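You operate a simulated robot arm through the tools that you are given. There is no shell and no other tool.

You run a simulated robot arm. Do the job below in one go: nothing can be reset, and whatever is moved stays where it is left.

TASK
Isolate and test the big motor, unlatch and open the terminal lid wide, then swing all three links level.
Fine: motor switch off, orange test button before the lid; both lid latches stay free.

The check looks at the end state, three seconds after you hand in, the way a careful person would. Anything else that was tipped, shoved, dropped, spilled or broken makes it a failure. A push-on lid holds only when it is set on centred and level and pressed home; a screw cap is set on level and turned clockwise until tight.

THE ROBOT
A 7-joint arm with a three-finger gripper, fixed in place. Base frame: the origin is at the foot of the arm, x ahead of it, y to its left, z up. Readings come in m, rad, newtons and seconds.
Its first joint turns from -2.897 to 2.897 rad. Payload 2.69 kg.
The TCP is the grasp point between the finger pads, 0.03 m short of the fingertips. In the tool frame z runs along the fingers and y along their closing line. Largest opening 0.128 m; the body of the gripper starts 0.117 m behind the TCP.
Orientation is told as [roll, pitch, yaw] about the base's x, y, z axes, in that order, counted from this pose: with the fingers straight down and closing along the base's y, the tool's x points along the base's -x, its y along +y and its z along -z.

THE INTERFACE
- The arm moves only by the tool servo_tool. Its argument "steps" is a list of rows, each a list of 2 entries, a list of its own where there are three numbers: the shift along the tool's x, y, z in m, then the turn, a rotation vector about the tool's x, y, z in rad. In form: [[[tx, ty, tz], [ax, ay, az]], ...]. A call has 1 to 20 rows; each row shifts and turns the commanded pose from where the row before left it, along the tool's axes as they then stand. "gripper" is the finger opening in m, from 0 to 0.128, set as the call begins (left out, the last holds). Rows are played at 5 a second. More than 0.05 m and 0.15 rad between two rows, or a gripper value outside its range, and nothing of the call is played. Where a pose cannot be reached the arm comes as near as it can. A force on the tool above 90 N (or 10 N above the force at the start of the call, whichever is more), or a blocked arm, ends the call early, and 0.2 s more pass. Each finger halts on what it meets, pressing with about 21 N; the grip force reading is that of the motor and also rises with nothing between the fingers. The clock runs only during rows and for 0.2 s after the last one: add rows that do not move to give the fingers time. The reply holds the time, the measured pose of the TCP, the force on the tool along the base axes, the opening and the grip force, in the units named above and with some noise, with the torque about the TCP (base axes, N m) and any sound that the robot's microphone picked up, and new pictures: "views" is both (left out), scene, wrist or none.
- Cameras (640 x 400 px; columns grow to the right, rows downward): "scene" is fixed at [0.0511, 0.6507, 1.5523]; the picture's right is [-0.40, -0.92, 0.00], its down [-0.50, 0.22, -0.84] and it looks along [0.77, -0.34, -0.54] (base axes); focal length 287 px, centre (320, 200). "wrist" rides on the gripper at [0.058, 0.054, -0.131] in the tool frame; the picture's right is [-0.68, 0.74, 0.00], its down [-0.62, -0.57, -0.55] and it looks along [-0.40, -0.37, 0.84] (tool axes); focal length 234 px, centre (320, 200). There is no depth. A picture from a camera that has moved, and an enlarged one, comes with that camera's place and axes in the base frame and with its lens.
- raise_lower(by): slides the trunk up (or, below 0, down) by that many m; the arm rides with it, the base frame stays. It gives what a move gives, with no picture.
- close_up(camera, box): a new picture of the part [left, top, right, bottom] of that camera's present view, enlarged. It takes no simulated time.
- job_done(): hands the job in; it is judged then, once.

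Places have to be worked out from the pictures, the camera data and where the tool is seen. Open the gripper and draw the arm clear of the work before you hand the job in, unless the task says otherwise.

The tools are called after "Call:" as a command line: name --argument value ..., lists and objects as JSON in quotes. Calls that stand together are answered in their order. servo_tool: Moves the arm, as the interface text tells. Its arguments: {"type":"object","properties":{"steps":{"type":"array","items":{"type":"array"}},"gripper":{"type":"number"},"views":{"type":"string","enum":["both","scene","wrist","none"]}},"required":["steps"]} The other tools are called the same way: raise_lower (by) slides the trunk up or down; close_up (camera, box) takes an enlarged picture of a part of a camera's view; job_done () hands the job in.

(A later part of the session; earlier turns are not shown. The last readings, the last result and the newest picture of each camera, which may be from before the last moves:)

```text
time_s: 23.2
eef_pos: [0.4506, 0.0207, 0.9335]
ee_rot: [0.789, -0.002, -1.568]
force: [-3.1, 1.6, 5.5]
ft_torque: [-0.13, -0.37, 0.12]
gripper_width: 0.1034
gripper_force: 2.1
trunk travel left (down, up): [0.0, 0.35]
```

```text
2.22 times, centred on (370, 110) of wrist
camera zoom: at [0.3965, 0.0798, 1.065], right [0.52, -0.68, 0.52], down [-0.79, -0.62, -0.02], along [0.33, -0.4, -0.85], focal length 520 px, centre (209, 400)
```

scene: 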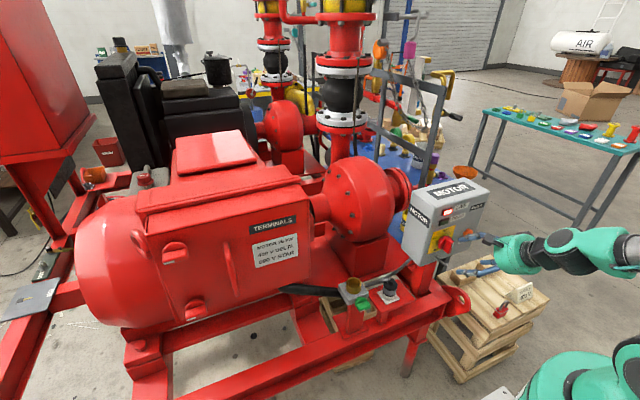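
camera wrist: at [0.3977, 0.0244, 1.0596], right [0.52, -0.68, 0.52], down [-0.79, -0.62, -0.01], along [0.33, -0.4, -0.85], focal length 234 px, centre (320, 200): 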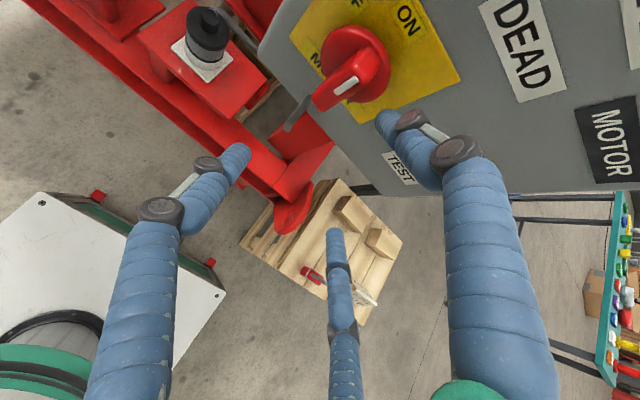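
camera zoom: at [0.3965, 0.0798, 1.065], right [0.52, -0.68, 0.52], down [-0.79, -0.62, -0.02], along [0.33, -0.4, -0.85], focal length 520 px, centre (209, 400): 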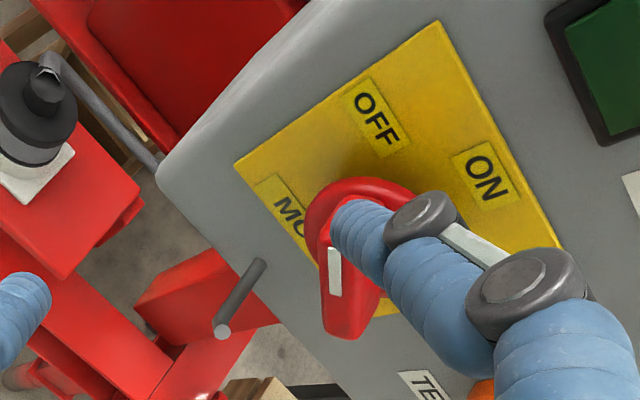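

LIVE has gone out, with the bar at about 55–60°. Nudge slightly further to make sure it's fully at OFF.

Call:
servo_tool --steps '[[[0.003, -0.002, 0.002], [0, 0, 0]], [[0.003, -0.002, 0.002], [0, 0, 0]], [[0, 0, 0], [0, 0, 0]]]' --views "none"

Call:
close_up --camera "scene" --box '[420, 200, 500, 270]'

Call:
close_up --camera "wrist" --box '[260, 20, 480, 200]'

```text
time_s: 24.0
eef_pos: [0.4501, 0.027, 0.9269]
ee_rot: [0.79, -0.003, -1.57]
force: [-0.5, 0.1, 0.6]
ft_torque: [0.0, -0.03, 0.0]
gripper_width: 0.1006
gripper_force: 0.4
trunk travel left (down, up): [0.0, 0.35]
```

```text
5.71 times, centred on (460, 235) of scene
camera zoom: at [0.0511, 0.6507, 1.5523], right [-0.4, -0.92, 0.0], down [-0.5, 0.22, -0.84], along [0.77, -0.34, -0.54], focal length 1641 px, centre (-480, 0)
```

zoom: 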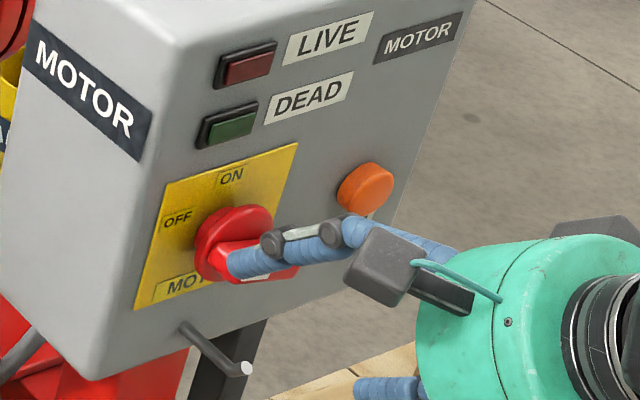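

```text
2.22 times, centred on (370, 110) of wrist
camera zoom: at [0.3965, 0.0857, 1.0586], right [0.52, -0.68, 0.52], down [-0.79, -0.62, -0.01], along [0.33, -0.4, -0.85], focal length 520 px, centre (209, 400)
```

zoom: 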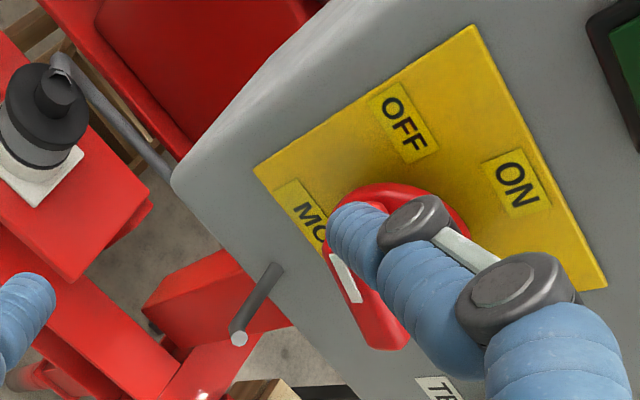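

Bar is now about 84°, nearly level, so OFF seems to be the 90° position. A last small push down to seat it at the stop.

Call:
servo_tool --steps '[[[0.001, -0.002, 0.002], [0, 0, 0]], [[0.001, -0.002, 0.002], [0, 0, 0]], [[0, 0, 0], [0, 0, 0]]]' --views "none"

Call:
close_up --camera "wrist" --box '[260, 20, 480, 200]'

```text
time_s: 24.8
eef_pos: [0.4517, 0.0278, 0.9205]
ee_rot: [0.789, 0.001, -1.57]
force: [-2.9, -1.1, 2.3]
ft_torque: [0.06, -0.23, -0.11]
gripper_width: 0.1012
gripper_force: 1.1
trunk travel left (down, up): [0.0, 0.35]
```

```text
2.22 times, centred on (370, 110) of wrist
camera zoom: at [0.3967, 0.0868, 1.0527], right [0.52, -0.68, 0.52], down [-0.79, -0.62, -0.02], along [0.33, -0.4, -0.85], focal length 520 px, centre (209, 400)
```

zoom: 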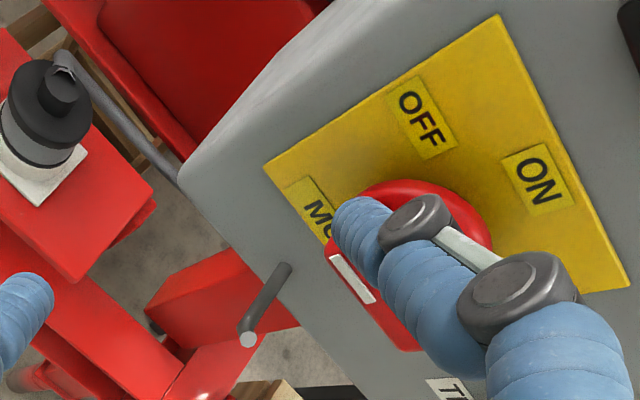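

Switch is at OFF (about 90°, stop felt). Withdraw, close the gripper, and line up in front of the orange TEST button.

Call:
servo_tool --gripper 0.1 --steps '[[[0, 0.003, -0.02], [0, 0, 0]], [[0, 0, -0.03], [0, 0, 0]], [[0, 0, -0.03], [0, 0, 0]], [[-0.0443, 0, 0], [0, 0, 0]], [[-0.0443, 0, 0], [0, 0, 0]], [[-0.0443, 0, 0], [0, 0, 0]], [[0, 0, 0], [0, 0, 0]]]' --views "none"

Call:
servo_tool --gripper 0.0 --steps '[[[0, 0, 0.02], [0, 0, 0]], [[0, 0, 0.02], [0, 0, 0]], [[0, 0, 0.02], [0, 0, 0]], [[0, 0, 0], [0, 0, 0]]]'

Call:
close_up --camera "scene" --box '[410, 180, 510, 270]'

Call:
close_up --camera "wrist" --box '[240, 20, 480, 220]'

```text
time_s: 26.4
eef_pos: [0.3959, -0.1032, 0.9811]
ee_rot: [0.791, 0.0, -1.57]
force: [-0.9, -0.4, 0.1]
ft_torque: [0.05, -0.01, 0.01]
gripper_width: 0.0999
gripper_force: 0.1
trunk travel left (down, up): [0.0, 0.35]
```

```text
time_s: 27.4
eef_pos: [0.4382, -0.1041, 0.9384]
ee_rot: [0.79, -0.003, -1.569]
force: [0.1, 0.2, 0.1]
ft_torque: [0.02, 0.01, -0.01]
gripper_width: 0.0024
gripper_force: 21.5
trunk travel left (down, up): [0.0, 0.35]
camera wrist: at [0.3847, -0.0451, 1.0704], right [0.52, -0.68, 0.52], down [-0.79, -0.62, -0.01], along [0.33, -0.4, -0.85], focal length 234 px, centre (320, 200)
```

scene: 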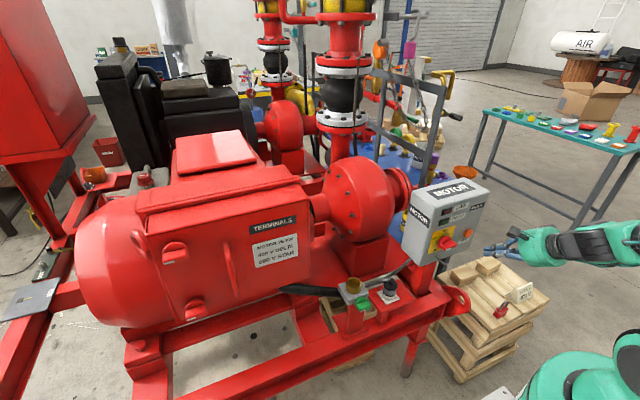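
wrist: 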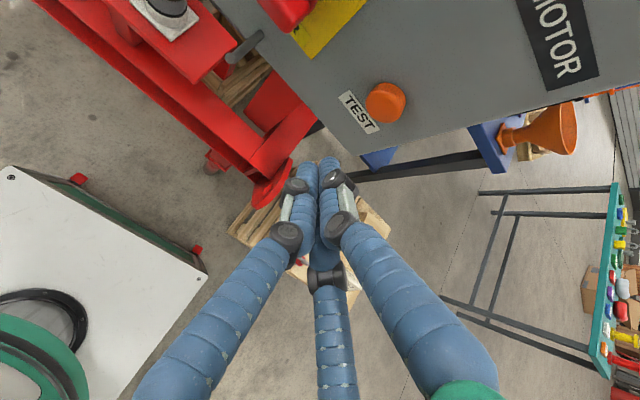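

```text
4.44 times, centred on (460, 225) of scene
camera zoom: at [0.0511, 0.6507, 1.5523], right [-0.4, -0.92, 0.0], down [-0.5, 0.22, -0.84], along [0.77, -0.34, -0.54], focal length 1276 px, centre (-302, 89)
```

zoom: 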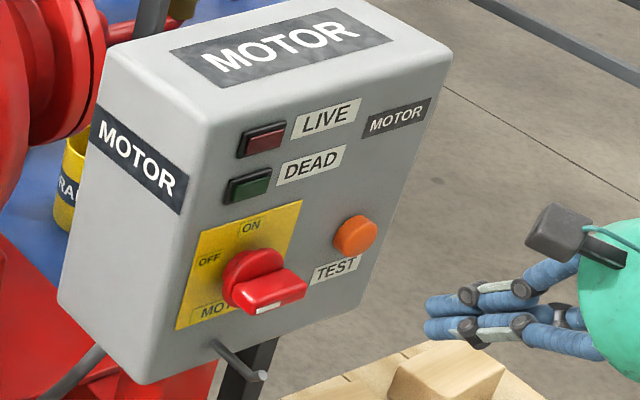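

```text
2.00 times, centred on (360, 120) of wrist
camera zoom: at [0.3847, -0.0451, 1.0704], right [0.52, -0.68, 0.52], down [-0.79, -0.62, -0.01], along [0.33, -0.4, -0.85], focal length 468 px, centre (240, 360)
```

zoom: 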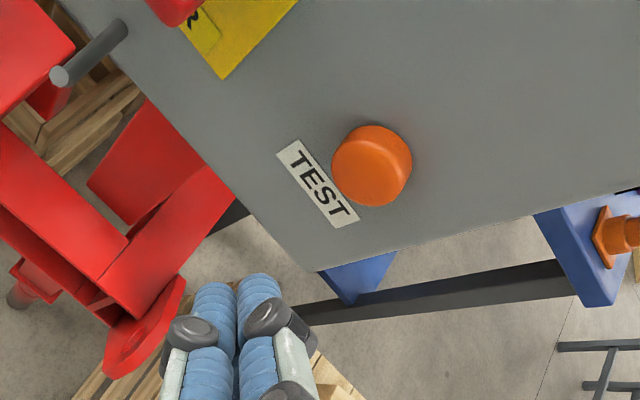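

Switch is fully OFF. The TEST button's front centre triangulates to about [0.546,-0.116,0.930]; I'll align the closed fingertips and advance to just short of it.

Call:
servo_tool --gripper 0.0 --steps '[[[-0.0115, -0.002, 0.002], [0, 0, 0]], [[0, 0.0141, 0.0142], [0, 0, 0]], [[0, 0.0141, 0.0142], [0, 0, 0]], [[0, 0.0106, 0.0106], [0, 0, 0]], [[0, 0, 0], [0, 0, 0]]]'

Call:
close_up --camera "scene" --box '[410, 180, 510, 270]'

Call:
close_up --camera "wrist" --box '[240, 20, 480, 220]'

```text
time_s: 28.6
eef_pos: [0.4952, -0.1148, 0.9362]
ee_rot: [0.79, -0.001, -1.569]
force: [0.2, 0.8, 0.5]
ft_torque: [-0.03, 0.0, -0.01]
gripper_width: 0.0025
gripper_force: 20.5
trunk travel left (down, up): [0.0, 0.35]
camera wrist: at [0.4407, -0.0578, 1.0674], right [0.52, -0.68, 0.52], down [-0.79, -0.62, -0.02], along [0.33, -0.4, -0.85], focal length 234 px, centre (320, 200)
```

scene: 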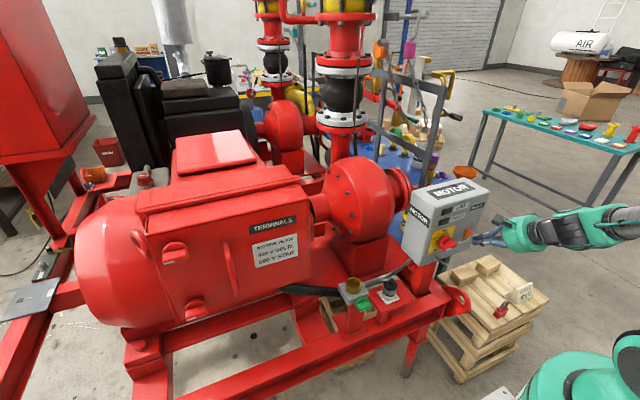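
wrist: 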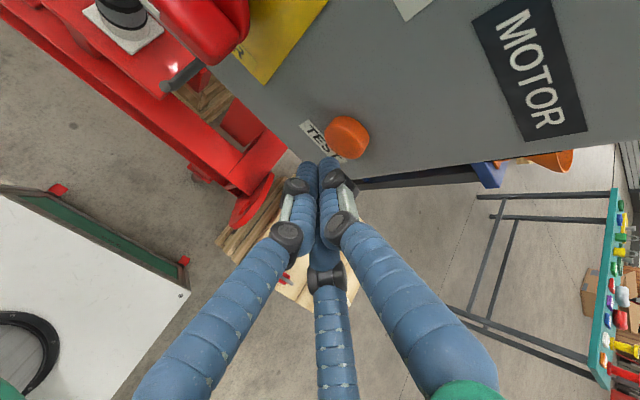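

```text
4.44 times, centred on (460, 225) of scene
camera zoom: at [0.0511, 0.6507, 1.5523], right [-0.4, -0.92, 0.0], down [-0.5, 0.22, -0.84], along [0.77, -0.34, -0.54], focal length 1276 px, centre (-302, 89)
```

zoom: 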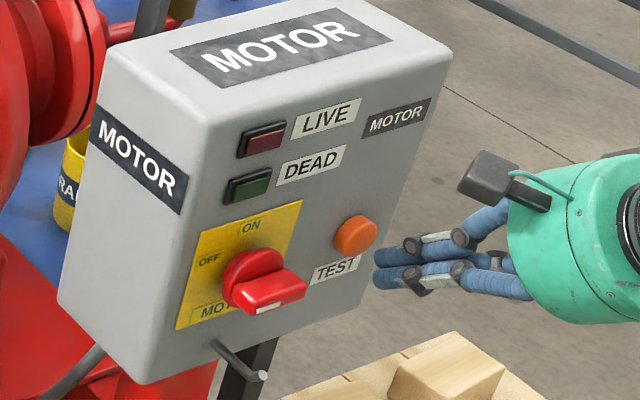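

```text
2.00 times, centred on (360, 120) of wrist
camera zoom: at [0.4407, -0.0578, 1.0674], right [0.52, -0.68, 0.52], down [-0.79, -0.62, -0.02], along [0.33, -0.4, -0.85], focal length 468 px, centre (240, 360)
```

zoom: 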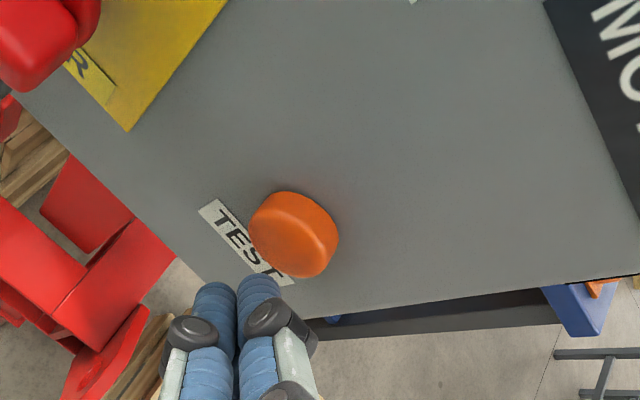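

Fingertips are about 1.3 cm short of the button. Creep forward along +x in small steps until contact.

Call:
servo_tool --steps '[[[0, 0.0035, 0.0035], [0, 0, 0]], [[0, 0.0035, 0.0035], [0, 0, 0]], [[0, 0.0035, 0.0035], [0, 0, 0]], [[0, 0, 0], [0, 0, 0]]]' --views "none"

Call:
close_up --camera "scene" --box '[410, 180, 510, 270]'

Call:
close_up --camera "wrist" --box '[240, 20, 480, 220]'

```text
time_s: 29.6
eef_pos: [0.5105, -0.1149, 0.9342]
ee_rot: [0.79, 0.0, -1.571]
force: [-2.1, -0.2, 1.0]
ft_torque: [0.01, 0.02, 0.05]
gripper_width: 0.0024
gripper_force: 21.2
trunk travel left (down, up): [0.0, 0.35]
heard: click
```

```text
4.44 times, centred on (460, 225) of scene
camera zoom: at [0.0511, 0.6507, 1.5523], right [-0.4, -0.92, 0.0], down [-0.5, 0.22, -0.84], along [0.77, -0.34, -0.54], focal length 1276 px, centre (-302, 89)
```

zoom: 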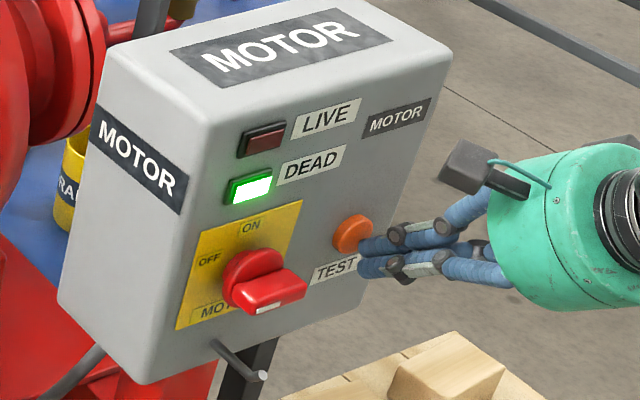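

```text
2.00 times, centred on (360, 120) of wrist
camera zoom: at [0.4546, -0.0574, 1.0668], right [0.52, -0.68, 0.52], down [-0.79, -0.62, -0.02], along [0.33, -0.41, -0.85], focal length 468 px, centre (240, 360)
```

zoom: 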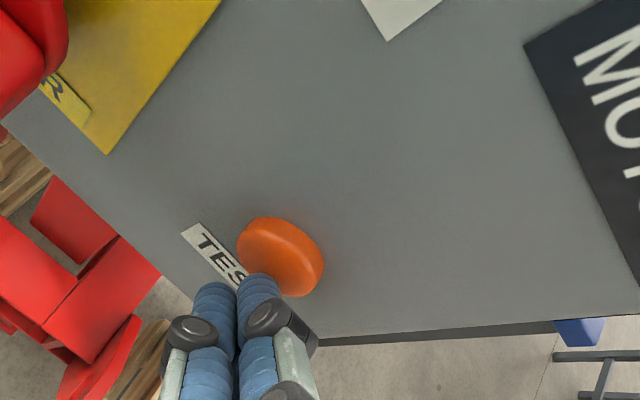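

Click heard and the DEAD lamp is lit green — the test is done. Retreat from the panel along −x and up, then raise the trunk back to mid height for the lid work.

Call:
servo_tool --steps '[[[0, -0.0141, -0.0141], [0, 0, 0]], [[0, -0.0141, -0.0141], [0, 0, 0]], [[0, 0, -0.04], [0, 0, 0]], [[0, 0, -0.04], [0, 0, 0]], [[0, 0, -0.04], [0, 0, 0]], [[0, 0, 0], [0, 0, 0]]]' --views "none"

Call:
raise_lower --by 0.15

Call:
close_up --camera "scene" --box '[400, 160, 640, 400]'

```text
time_s: 31.0
eef_pos: [0.3835, -0.1158, 1.0202]
ee_rot: [0.791, -0.001, -1.571]
force: [0.6, -0.1, 0.1]
ft_torque: [0.01, 0.01, 0.03]
gripper_width: 0.0027
gripper_force: 21.3
trunk travel left (down, up): [0.0, 0.35]
```

```text
time_s: 32.8
eef_pos: [0.3838, -0.1164, 1.1683]
ee_rot: [0.789, -0.002, -1.569]
force: [0.3, 0.1, 0.8]
ft_torque: [0.01, -0.04, -0.01]
gripper_width: 0.0024
gripper_force: 21.3
trunk travel left (down, up): [-0.15, 0.2]
```

```text
1.67 times, centred on (520, 280) of scene
camera zoom: at [0.0511, 0.6507, 1.5523], right [-0.4, -0.92, 0.0], down [-0.5, 0.22, -0.84], along [0.77, -0.34, -0.54], focal length 479 px, centre (-13, 67)
```

zoom: 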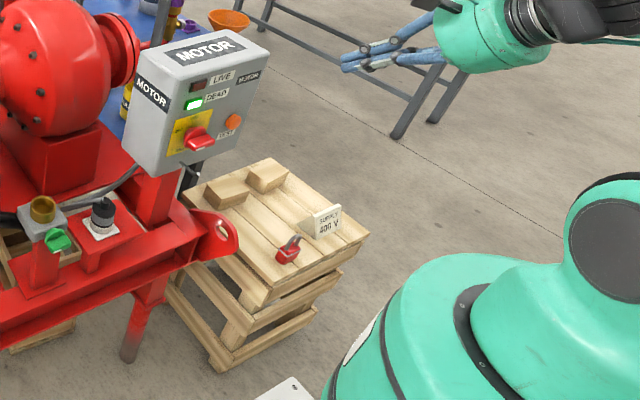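

DEAD is lit and the switch is OFF. Swing the arm over to the terminal box at a safe standoff from the lid.

Call:
servo_tool --gripper 0.1 --steps '[[[0.02, -0.02, -0.03], [0, 0, 0]], [[0.04, -0.01, -0.02], [0, 0, 0]], [[0.045, 0, -0.01], [0, 0, 0]], [[0.045, 0, 0], [0, 0, 0]], [[0.045, 0, 0], [0, 0, 0]], [[0.045, 0, 0], [0, 0, 0]], [[0.045, 0, 0], [0, 0, 0]], [[0.045, 0, 0], [0, 0, 0]], [[0.045, 0, 0], [0, 0, 0]], [[0.045, 0, 0], [0, 0, 0]], [[0.045, 0, 0], [0, 0, 0]], [[0.045, 0, 0], [0, 0, 0]], [[0.045, 0, 0], [0, 0, 0]], [[0.045, 0, 0], [0, 0, 0]], [[0.045, 0, 0], [0, 0, 0]], [[0.045, 0, 0], [0, 0, 0]], [[0, 0, 0], [0, 0, 0]]]'

```text
time_s: 36.4
eef_pos: [0.4258, 0.5148, 1.2843]
ee_rot: [0.781, -0.006, -1.563]
force: [0.5, 1.4, -1.6]
ft_torque: [-0.07, -0.04, -0.07]
gripper_width: 0.1
gripper_force: 0.1
out of reach, approached as far as the arm can: row 7, 8, 9, 10, 11, 12, 13, 14, 15, 16
trunk travel left (down, up): [-0.15, 0.2]
camera wrist: at [0.3719, 0.5729, 1.4157], right [0.53, -0.67, 0.52], down [-0.78, -0.62, 0.0], along [0.33, -0.41, -0.85], focal length 234 px, centre (320, 200)
```

scene: 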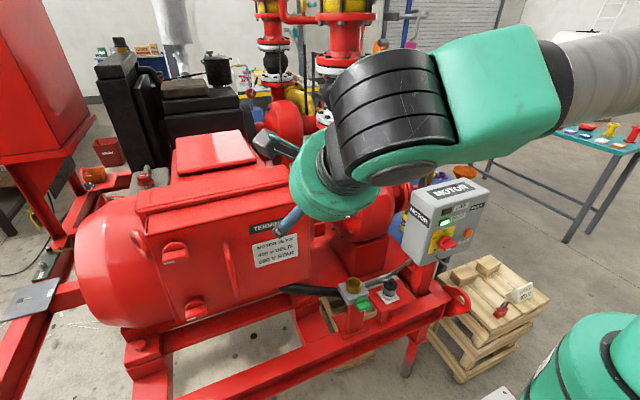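
wrist: 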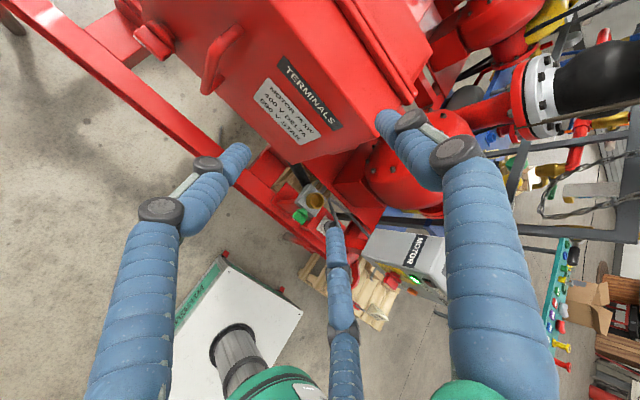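

The commanded pose went out of reach, most likely because of the extra 90° roll at this azimuth. I'll undo that roll, which should bring the wrist back to a comfortable range.

Call:
servo_tool --steps '[[[0, 0, 0], [0, 0, -0.1428]], [[0, 0, 0], [0, 0, -0.1428]], [[0, 0, 0], [0, 0, -0.1428]], [[0, 0, 0], [0, 0, -0.1428]], [[0, 0, 0], [0, 0, -0.1428]], [[0, 0, 0], [0, 0, -0.1428]], [[0, 0, 0], [0, 0, -0.1428]], [[0, 0, 0], [0, 0, -0.1428]], [[0, 0, 0], [0, 0, -0.1428]], [[0, 0, 0], [0, 0, -0.1428]], [[0, 0, 0], [0, 0, -0.1428]], [[0, 0, 0], [0, 0, 0]]]'

```text
time_s: 39.0
eef_pos: [0.4253, 0.5158, 1.2857]
ee_rot: [-0.004, -0.791, 0.003]
force: [1.1, -0.1, -0.6]
ft_torque: [0.01, 0.01, 0.02]
gripper_width: 0.1
gripper_force: 0.2
trunk travel left (down, up): [-0.15, 0.2]
camera wrist: at [0.2914, 0.5687, 1.3372], right [0.47, 0.74, 0.48], down [0.04, -0.56, 0.82], along [0.88, -0.37, -0.3], focal length 234 px, centre (320, 200)
```

scene: 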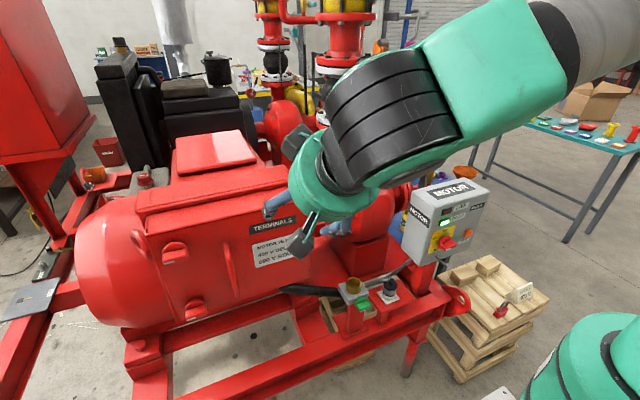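
wrist: 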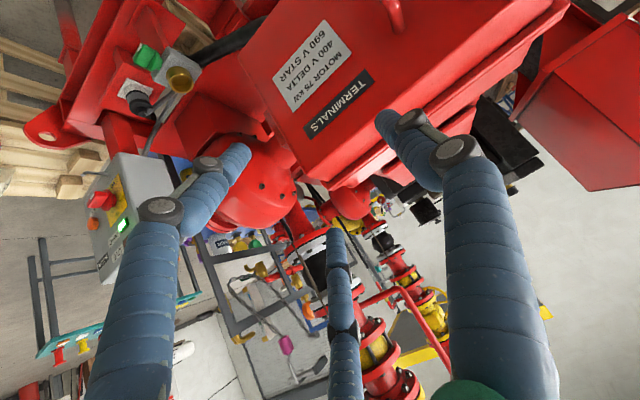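

The commanded pose now follows the measured one. The latches are near the reach limit with the tool along +x, so I'll yaw the tool 45° to point outward (+x+y), which brings the wrist closer to the base.

Call:
servo_tool --steps '[[[0, 0, 0], [-0.0931, 0, -0.0921]], [[0, 0, 0], [-0.0931, 0, -0.0921]], [[0, 0, 0], [-0.0931, 0, -0.0921]], [[0, 0, 0], [-0.0931, 0, -0.0921]], [[0, 0, 0], [-0.0931, 0, -0.0921]], [[0, 0, 0], [-0.0931, 0, -0.0921]], [[0, 0, 0], [0, 0, 0]]]'

```text
time_s: 40.6
eef_pos: [0.4247, 0.5156, 1.2868]
ee_rot: [-0.003, -0.788, 0.786]
force: [-0.7, 0.1, 0.0]
ft_torque: [0.01, 0.03, 0.01]
gripper_width: 0.1
gripper_force: 0.0
trunk travel left (down, up): [-0.15, 0.2]
camera wrist: at [0.2929, 0.4578, 1.337], right [-0.19, 0.86, 0.48], down [0.43, -0.37, 0.82], along [0.88, 0.36, -0.3], focal length 234 px, centre (320, 200)
```

scene: 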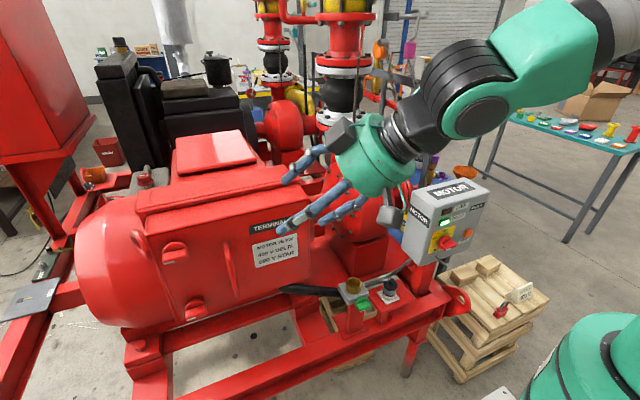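
wrist: 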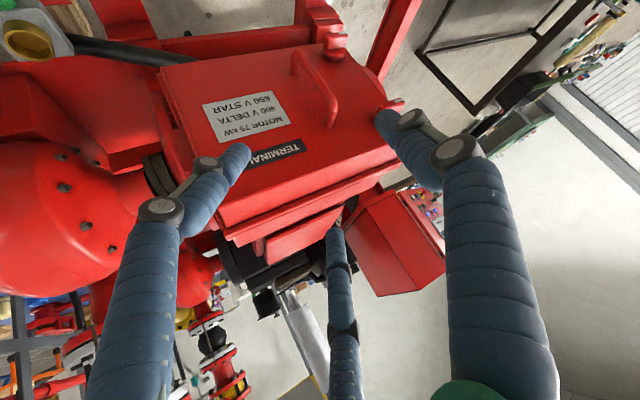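

Good posture. Move back and left for a clear wrist view of the latches and handle.

Call:
servo_tool --steps '[[[0.0066, 0.03, 0.0165], [0, 0, 0]], [[0.0066, 0.03, 0.0165], [0, 0, 0]], [[0.0066, 0.03, 0.0165], [0, 0, 0]], [[0.0066, 0.03, 0.0165], [0, 0, 0]], [[0, 0, 0], [0, 0, 0]]]'

Call:
close_up --camera "wrist" --box '[160, 0, 480, 200]'

```text
time_s: 41.8
eef_pos: [0.3616, 0.6208, 1.2171]
ee_rot: [-0.002, -0.789, 0.786]
force: [-0.6, -0.1, -0.5]
ft_torque: [-0.03, -0.01, 0.0]
gripper_width: 0.1001
gripper_force: 0.0
trunk travel left (down, up): [-0.15, 0.2]
camera wrist: at [0.228, 0.5629, 1.2701], right [-0.18, 0.86, 0.48], down [0.43, -0.37, 0.82], along [0.88, 0.36, -0.3], focal length 234 px, centre (320, 200)
```

scene: 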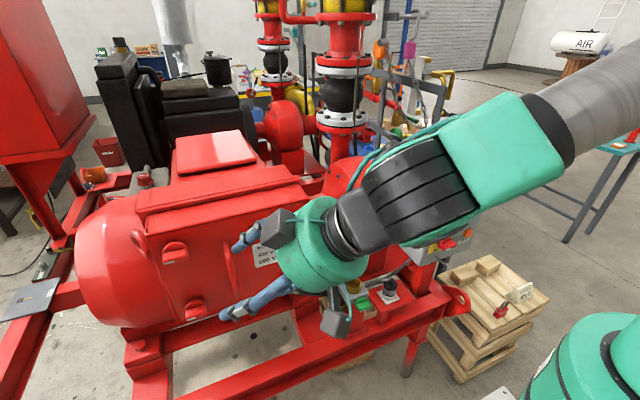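
wrist: 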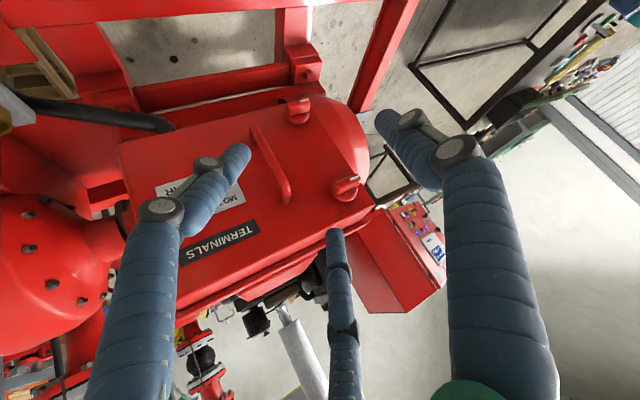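

```text
2.00 times, centred on (320, 100) of wrist
camera zoom: at [0.228, 0.5629, 1.2701], right [-0.18, 0.86, 0.48], down [0.43, -0.37, 0.82], along [0.88, 0.36, -0.3], focal length 468 px, centre (320, 400)
```

zoom: 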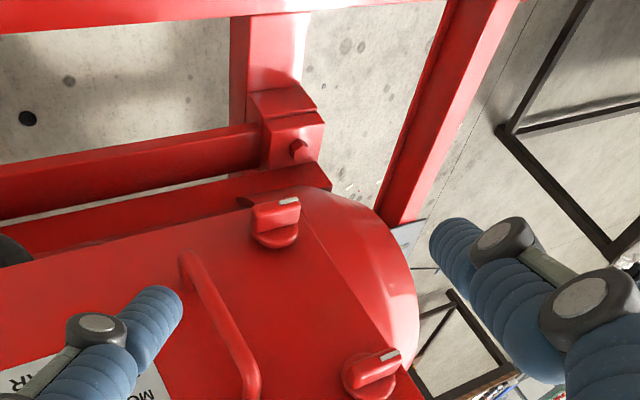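

Both latches and the handle are visible. Zoom in on both cameras for precise latch positions.

Call:
close_up --camera "scene" --box '[140, 225, 260, 335]'

Call:
close_up --camera "wrist" --box '[240, 80, 400, 220]'

```text
3.64 times, centred on (200, 280) of scene
camera zoom: at [0.0511, 0.6507, 1.5523], right [-0.4, -0.92, 0.0], down [-0.5, 0.22, -0.84], along [0.77, -0.34, -0.54], focal length 1044 px, centre (756, -91)
```

zoom: 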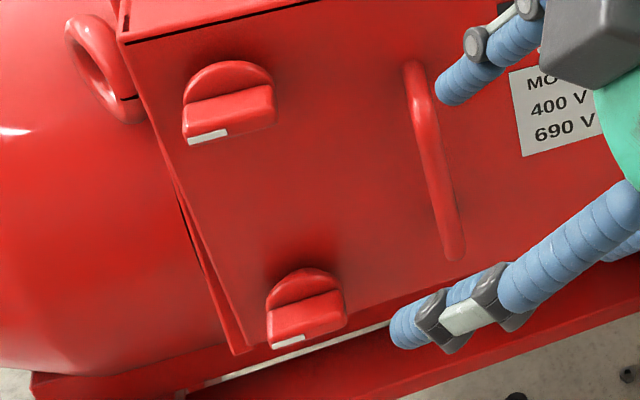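

```text
2.86 times, centred on (320, 150) of wrist
camera zoom: at [0.228, 0.5629, 1.2701], right [-0.18, 0.86, 0.48], down [0.43, -0.37, 0.82], along [0.88, 0.36, -0.3], focal length 669 px, centre (320, 343)
```

zoom: 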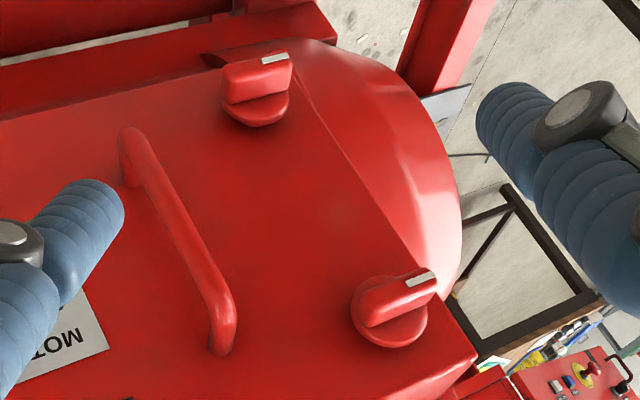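

Latch knobs work out to centres near [–,0.745,1.154] and [–,0.745,0.988], bar faces x≈0.522, lid face x≈0.57, handle bar at x≈0.533,y≈0.65. I'll place the forward finger's tip just above the −y end of the upper latch's bar.

Call:
servo_tool --steps '[[[-0.02, -0.0064, 0.0178], [0, 0, 0]], [[-0.02, -0.0064, 0.0178], [0, 0, 0]], [[-0.02, -0.0064, 0.0178], [0, 0, 0]], [[0, 0, 0.02], [0, 0, 0]], [[0, 0, 0.02], [0, 0, 0]], [[0, 0, 0.02], [0, 0, 0]], [[0, 0, 0], [0, 0, 0]]]'

Call:
close_up --camera "scene" --box '[140, 225, 260, 335]'

Call:
close_up --camera "wrist" --box '[240, 100, 440, 280]'

```text
time_s: 43.4
eef_pos: [0.462, 0.6948, 1.182]
ee_rot: [-0.002, -0.789, 0.786]
force: [0.5, 0.4, -1.2]
ft_torque: [0.01, -0.01, 0.0]
gripper_width: 0.0999
gripper_force: 0.0
trunk travel left (down, up): [-0.15, 0.2]
camera wrist: at [0.3291, 0.6371, 1.2338], right [-0.19, 0.86, 0.48], down [0.43, -0.37, 0.82], along [0.88, 0.36, -0.3], focal length 234 px, centre (320, 200)
```

scene: 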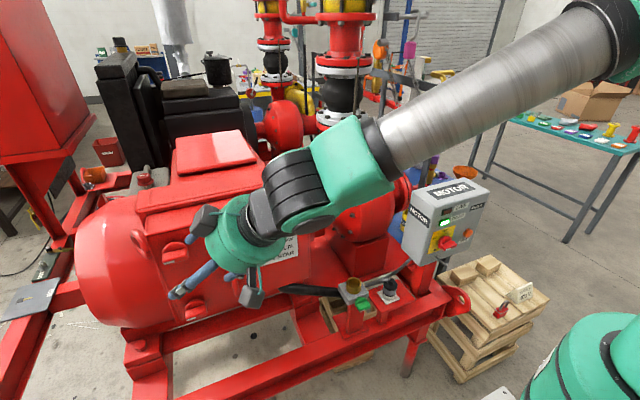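
wrist: 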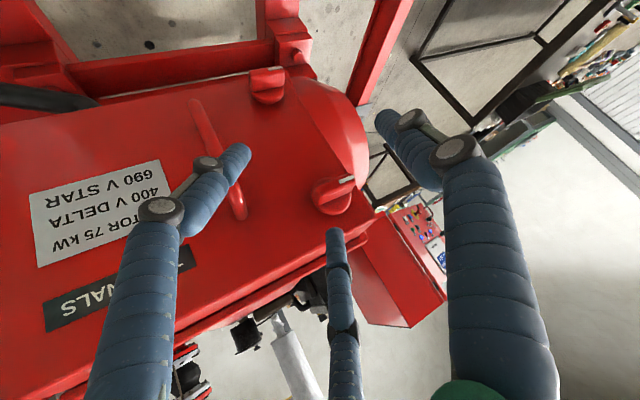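

```text
3.64 times, centred on (200, 280) of scene
camera zoom: at [0.0511, 0.6507, 1.5523], right [-0.4, -0.92, 0.0], down [-0.5, 0.22, -0.84], along [0.77, -0.34, -0.54], focal length 1044 px, centre (756, -91)
```

zoom: 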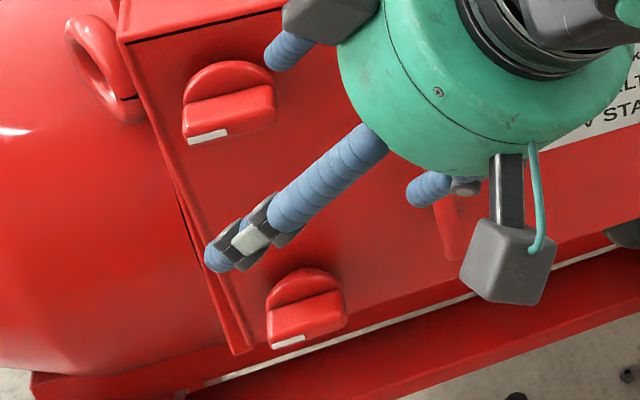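

```text
2.22 times, centred on (340, 190) of wrist
camera zoom: at [0.3291, 0.6371, 1.2338], right [-0.19, 0.86, 0.48], down [0.43, -0.37, 0.82], along [0.88, 0.36, -0.3], focal length 520 px, centre (276, 222)
```

zoom: 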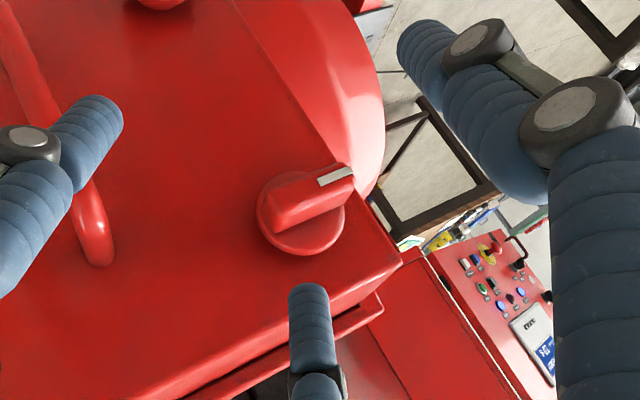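

Finger C is at about [0.526,0.715,1.199], just above the −y end of the upper latch. Move in the last 2 cm and begin pressing down in small steps.

Call:
servo_tool --steps '[[[0, 0, 0.018], [0, 0, 0]], [[0.0043, 0, 0.0042], [0, 0, 0]], [[0.0043, 0, 0.0042], [0, 0, 0]], [[0.0043, 0, 0.0042], [0, 0, 0]], [[0, 0, 0], [0, 0, 0]]]' --views "none"

Call:
close_up --camera "wrist" --box '[240, 100, 440, 280]'

Call:
close_up --camera "scene" --box '[140, 225, 260, 335]'

```text
time_s: 44.6
eef_pos: [0.4703, 0.7029, 1.1516]
ee_rot: [-0.002, -0.79, 0.789]
force: [-0.5, 1.2, 0.4]
ft_torque: [0.01, 0.0, 0.0]
gripper_width: 0.1001
gripper_force: 0.0
trunk travel left (down, up): [-0.15, 0.2]
```

```text
2.22 times, centred on (340, 190) of wrist
camera zoom: at [0.3374, 0.6455, 1.204], right [-0.18, 0.86, 0.48], down [0.43, -0.37, 0.82], along [0.88, 0.36, -0.3], focal length 520 px, centre (276, 222)
```

zoom: 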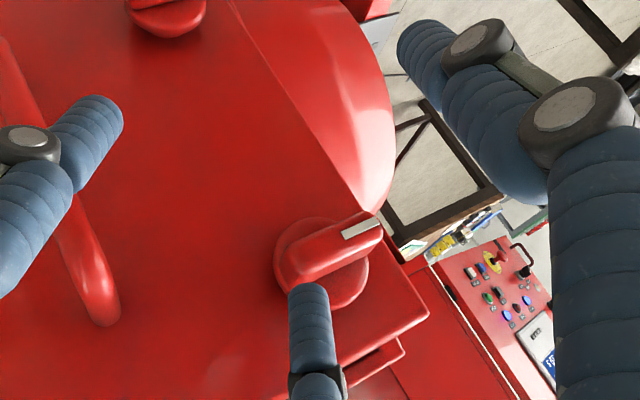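

```text
3.64 times, centred on (200, 280) of scene
camera zoom: at [0.0511, 0.6507, 1.5523], right [-0.4, -0.92, 0.0], down [-0.5, 0.22, -0.84], along [0.77, -0.34, -0.54], focal length 1044 px, centre (756, -91)
```

zoom: 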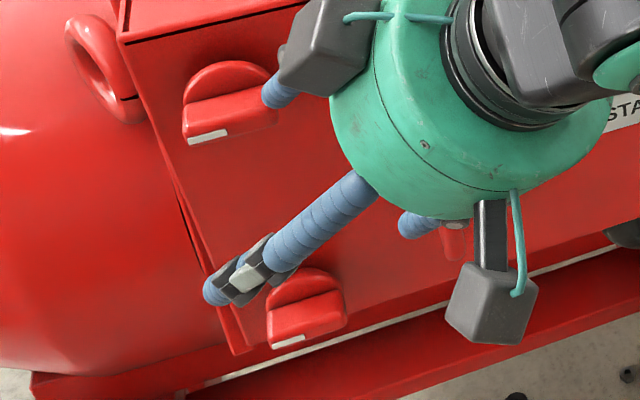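

No contact force yet; the tip is right at the bar's −y end. Continue pressing down.

Call:
servo_tool --steps '[[[0.0043, 0, 0.0042], [0, 0, 0]], [[0.0043, 0, 0.0042], [0, 0, 0]], [[0, 0, 0], [0, 0, 0]]]' --views "none"

Call:
close_up --camera "wrist" --box '[240, 100, 440, 280]'

Call:
close_up --camera "scene" --box '[140, 225, 260, 335]'

```text
time_s: 45.4
eef_pos: [0.4691, 0.7035, 1.1404]
ee_rot: [-0.001, -0.791, 0.789]
force: [-4.0, -0.3, 4.9]
ft_torque: [0.08, -0.35, 0.02]
gripper_width: 0.1019
gripper_force: 1.9
trunk travel left (down, up): [-0.15, 0.2]
```

```text
2.22 times, centred on (340, 190) of wrist
camera zoom: at [0.3367, 0.6461, 1.1929], right [-0.19, 0.86, 0.48], down [0.43, -0.37, 0.82], along [0.88, 0.36, -0.3], focal length 520 px, centre (276, 222)
```

zoom: 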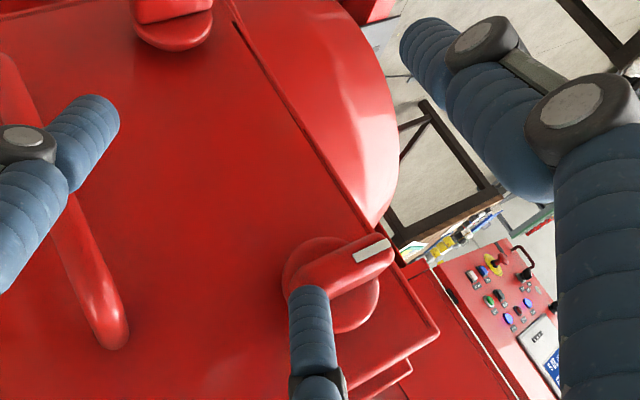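

```text
3.64 times, centred on (200, 280) of scene
camera zoom: at [0.0511, 0.6507, 1.5523], right [-0.4, -0.92, 0.0], down [-0.5, 0.22, -0.84], along [0.77, -0.34, -0.54], focal length 1044 px, centre (756, -91)
```

zoom: 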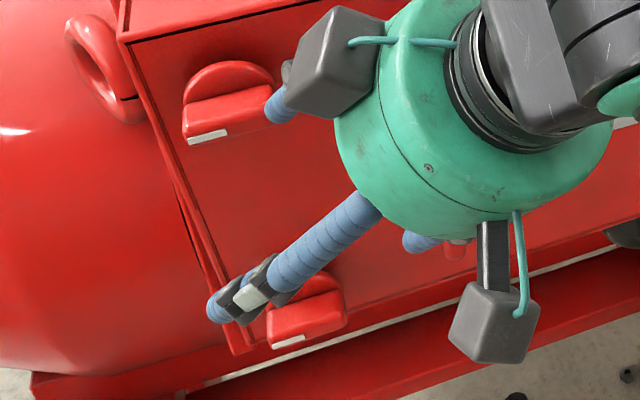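

Contact now (about 6 N at the finger tip) but no rotation visible yet. Press a few millimetres more to see whether it gives or it's a stop.

Call:
servo_tool --steps '[[[0.0028, 0, 0.0028], [0, 0, 0]], [[0.0028, 0, 0.0028], [0, 0, 0]], [[0, 0, 0], [0, 0, 0]]]' --views "none"

Call:
close_up --camera "wrist" --box '[260, 130, 400, 260]'

Call:
close_up --camera "scene" --box '[150, 230, 230, 300]'

```text
time_s: 46.2
eef_pos: [0.4692, 0.7023, 1.1355]
ee_rot: [0.0, -0.794, 0.787]
force: [-8.1, -3.1, 22.7]
ft_torque: [0.45, -1.59, -0.01]
gripper_width: 0.1123
gripper_force: 9.0
trunk travel left (down, up): [-0.15, 0.2]
```

```text
3.08 times, centred on (330, 195) of wrist
camera zoom: at [0.3363, 0.6453, 1.1868], right [-0.19, 0.86, 0.48], down [0.43, -0.37, 0.82], along [0.88, 0.36, -0.3], focal length 720 px, centre (289, 215)
```

zoom: 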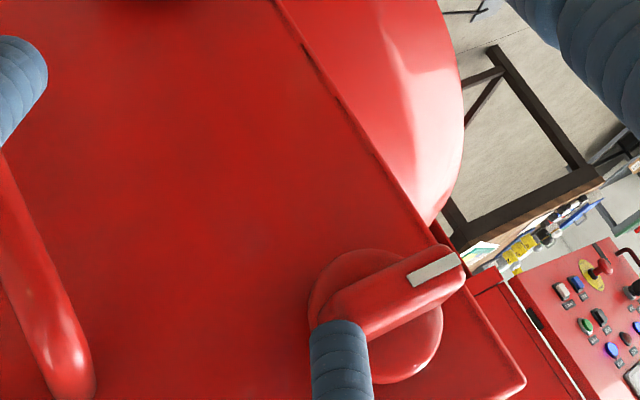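

```text
5.71 times, centred on (190, 265) of scene
camera zoom: at [0.0511, 0.6507, 1.5523], right [-0.4, -0.92, 0.0], down [-0.5, 0.22, -0.84], along [0.77, -0.34, -0.54], focal length 1641 px, centre (1063, -171)
```

zoom: 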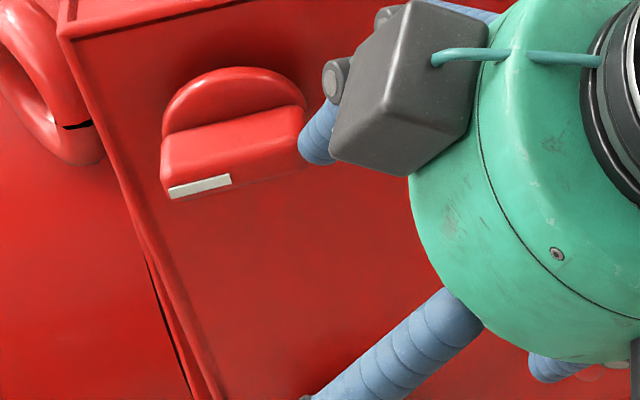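

Force rose to ~24 N at the bar's −y end with no rotation, so the latch is stopped in that direction; it must turn the other way (pointer down, same sense as the switch). I'll back off, flatten the tool tilt to about 25°, and come in below the −y end to push it up.

Call:
servo_tool --gripper 0.1 --steps '[[[-0.006, 0, -0.006], [0, 0, 0]], [[0, 0, -0.03], [0, 0, 0]], [[0, 0, -0.03], [0, 0, 0]], [[0, 0, 0], [0, -0.115, 0]], [[0, 0, 0], [0, -0.115, 0]], [[0, 0, 0], [0, -0.115, 0]], [[0, 0, 0], [0, 0, 0]]]'

```text
time_s: 47.8
eef_pos: [0.4382, 0.6724, 1.1802]
ee_rot: [-0.003, -1.134, 0.788]
force: [0.1, -0.8, -0.8]
ft_torque: [-0.02, 0.03, 0.0]
gripper_width: 0.1
gripper_force: 0.1
trunk travel left (down, up): [-0.15, 0.2]
camera wrist: at [0.3003, 0.6082, 1.1855], right [-0.32, 0.72, 0.61], down [0.23, -0.57, 0.79], along [0.92, 0.4, 0.01], focal length 234 px, centre (320, 200)
```

scene: 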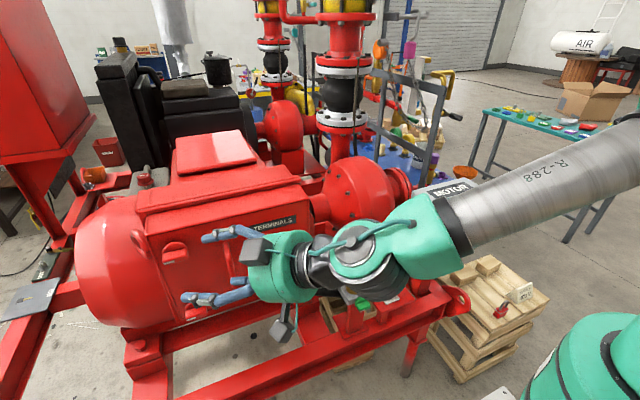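
wrist: 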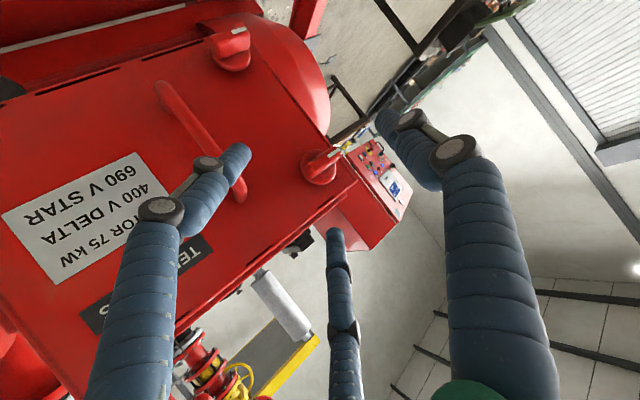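

Orientation is as intended. Move down to the pre-approach point below and in front of the upper latch's −y end.

Call:
servo_tool --steps '[[[0.028, -0.003, 0.0075], [0, 0, 0]], [[0.028, -0.003, 0.0075], [0, 0, 0]], [[0, 0, 0.025], [0, 0, 0]], [[0, 0, 0.025], [0, 0, 0]], [[0, 0, 0], [0, 0, 0]]]'

Call:
close_up --camera "wrist" --box '[250, 110, 430, 270]'

Call:
close_up --camera "scene" --box '[150, 220, 270, 330]'

```text
time_s: 49.0
eef_pos: [0.4689, 0.6926, 1.1034]
ee_rot: [-0.003, -1.134, 0.788]
force: [0.6, 0.3, -0.4]
ft_torque: [-0.01, -0.03, 0.0]
gripper_width: 0.1001
gripper_force: 0.1
trunk travel left (down, up): [-0.15, 0.2]
camera wrist: at [0.3302, 0.6288, 1.1076], right [-0.32, 0.72, 0.61], down [0.23, -0.57, 0.79], along [0.92, 0.39, 0.01], focal length 234 px, centre (320, 200)
```

scene: 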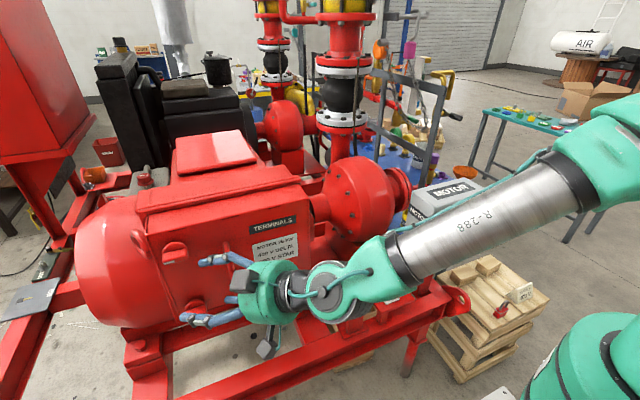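
wrist: 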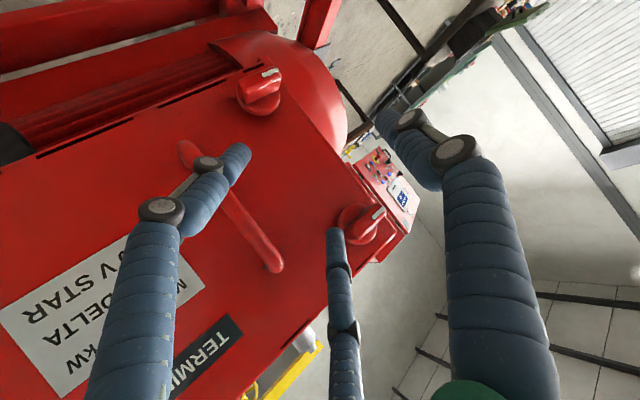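

```text
2.50 times, centred on (340, 190) of wrist
camera zoom: at [0.3302, 0.6288, 1.1076], right [-0.32, 0.72, 0.61], down [0.23, -0.57, 0.79], along [0.92, 0.39, 0.01], focal length 585 px, centre (270, 225)
```

zoom: 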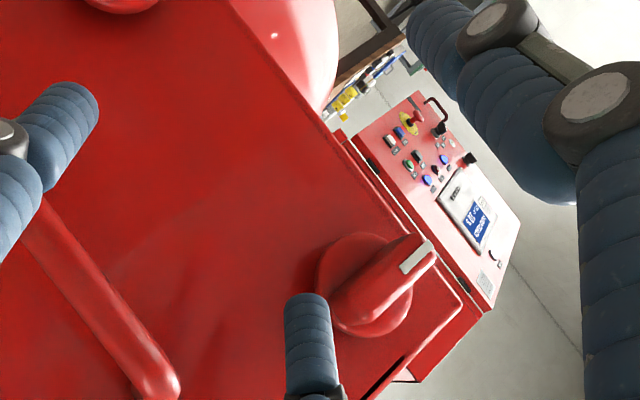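

```text
3.64 times, centred on (210, 275) of scene
camera zoom: at [0.0511, 0.6507, 1.5523], right [-0.4, -0.92, 0.0], down [-0.5, 0.22, -0.84], along [0.77, -0.34, -0.54], focal length 1044 px, centre (720, -73)
```

zoom: 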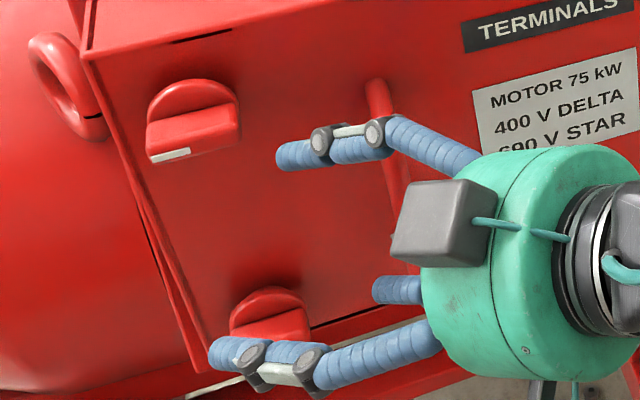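

Predicted and seen tip positions match. Advance the last 3 cm so the tip sits under the bar's −y end.

Call:
servo_tool --steps '[[[0, 0, 0.015], [0, 0, 0]], [[0, 0, 0.013], [0, 0, 0]], [[0, 0, 0], [0, 0, 0]]]' --views "none"

Call:
close_up --camera "wrist" --box '[250, 110, 430, 270]'

Call:
close_up --camera "scene" --box '[150, 220, 270, 330]'

```text
time_s: 49.8
eef_pos: [0.4866, 0.7107, 1.0926]
ee_rot: [-0.002, -1.134, 0.789]
force: [-0.3, -0.3, -0.9]
ft_torque: [0.05, -0.01, 0.01]
gripper_width: 0.1
gripper_force: 0.1
trunk travel left (down, up): [-0.15, 0.2]
```

```text
2.50 times, centred on (340, 190) of wrist
camera zoom: at [0.3476, 0.6469, 1.0963], right [-0.32, 0.72, 0.61], down [0.23, -0.57, 0.79], along [0.92, 0.4, 0.01], focal length 585 px, centre (270, 225)
```

zoom: 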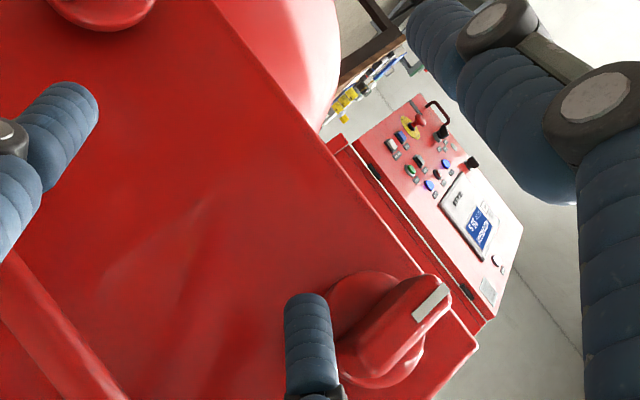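

```text
3.64 times, centred on (210, 275) of scene
camera zoom: at [0.0511, 0.6507, 1.5523], right [-0.4, -0.92, 0.0], down [-0.5, 0.22, -0.84], along [0.77, -0.34, -0.54], focal length 1044 px, centre (720, -73)
```

zoom: 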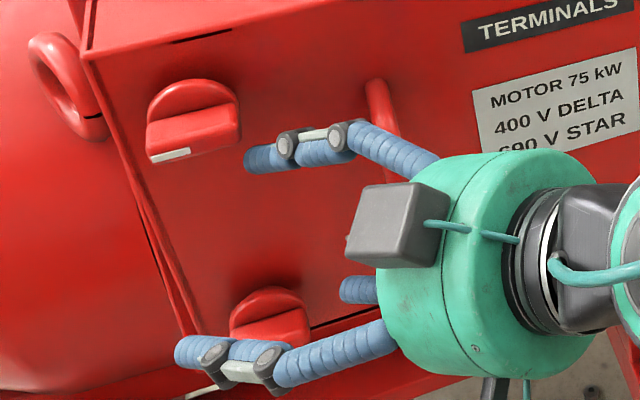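

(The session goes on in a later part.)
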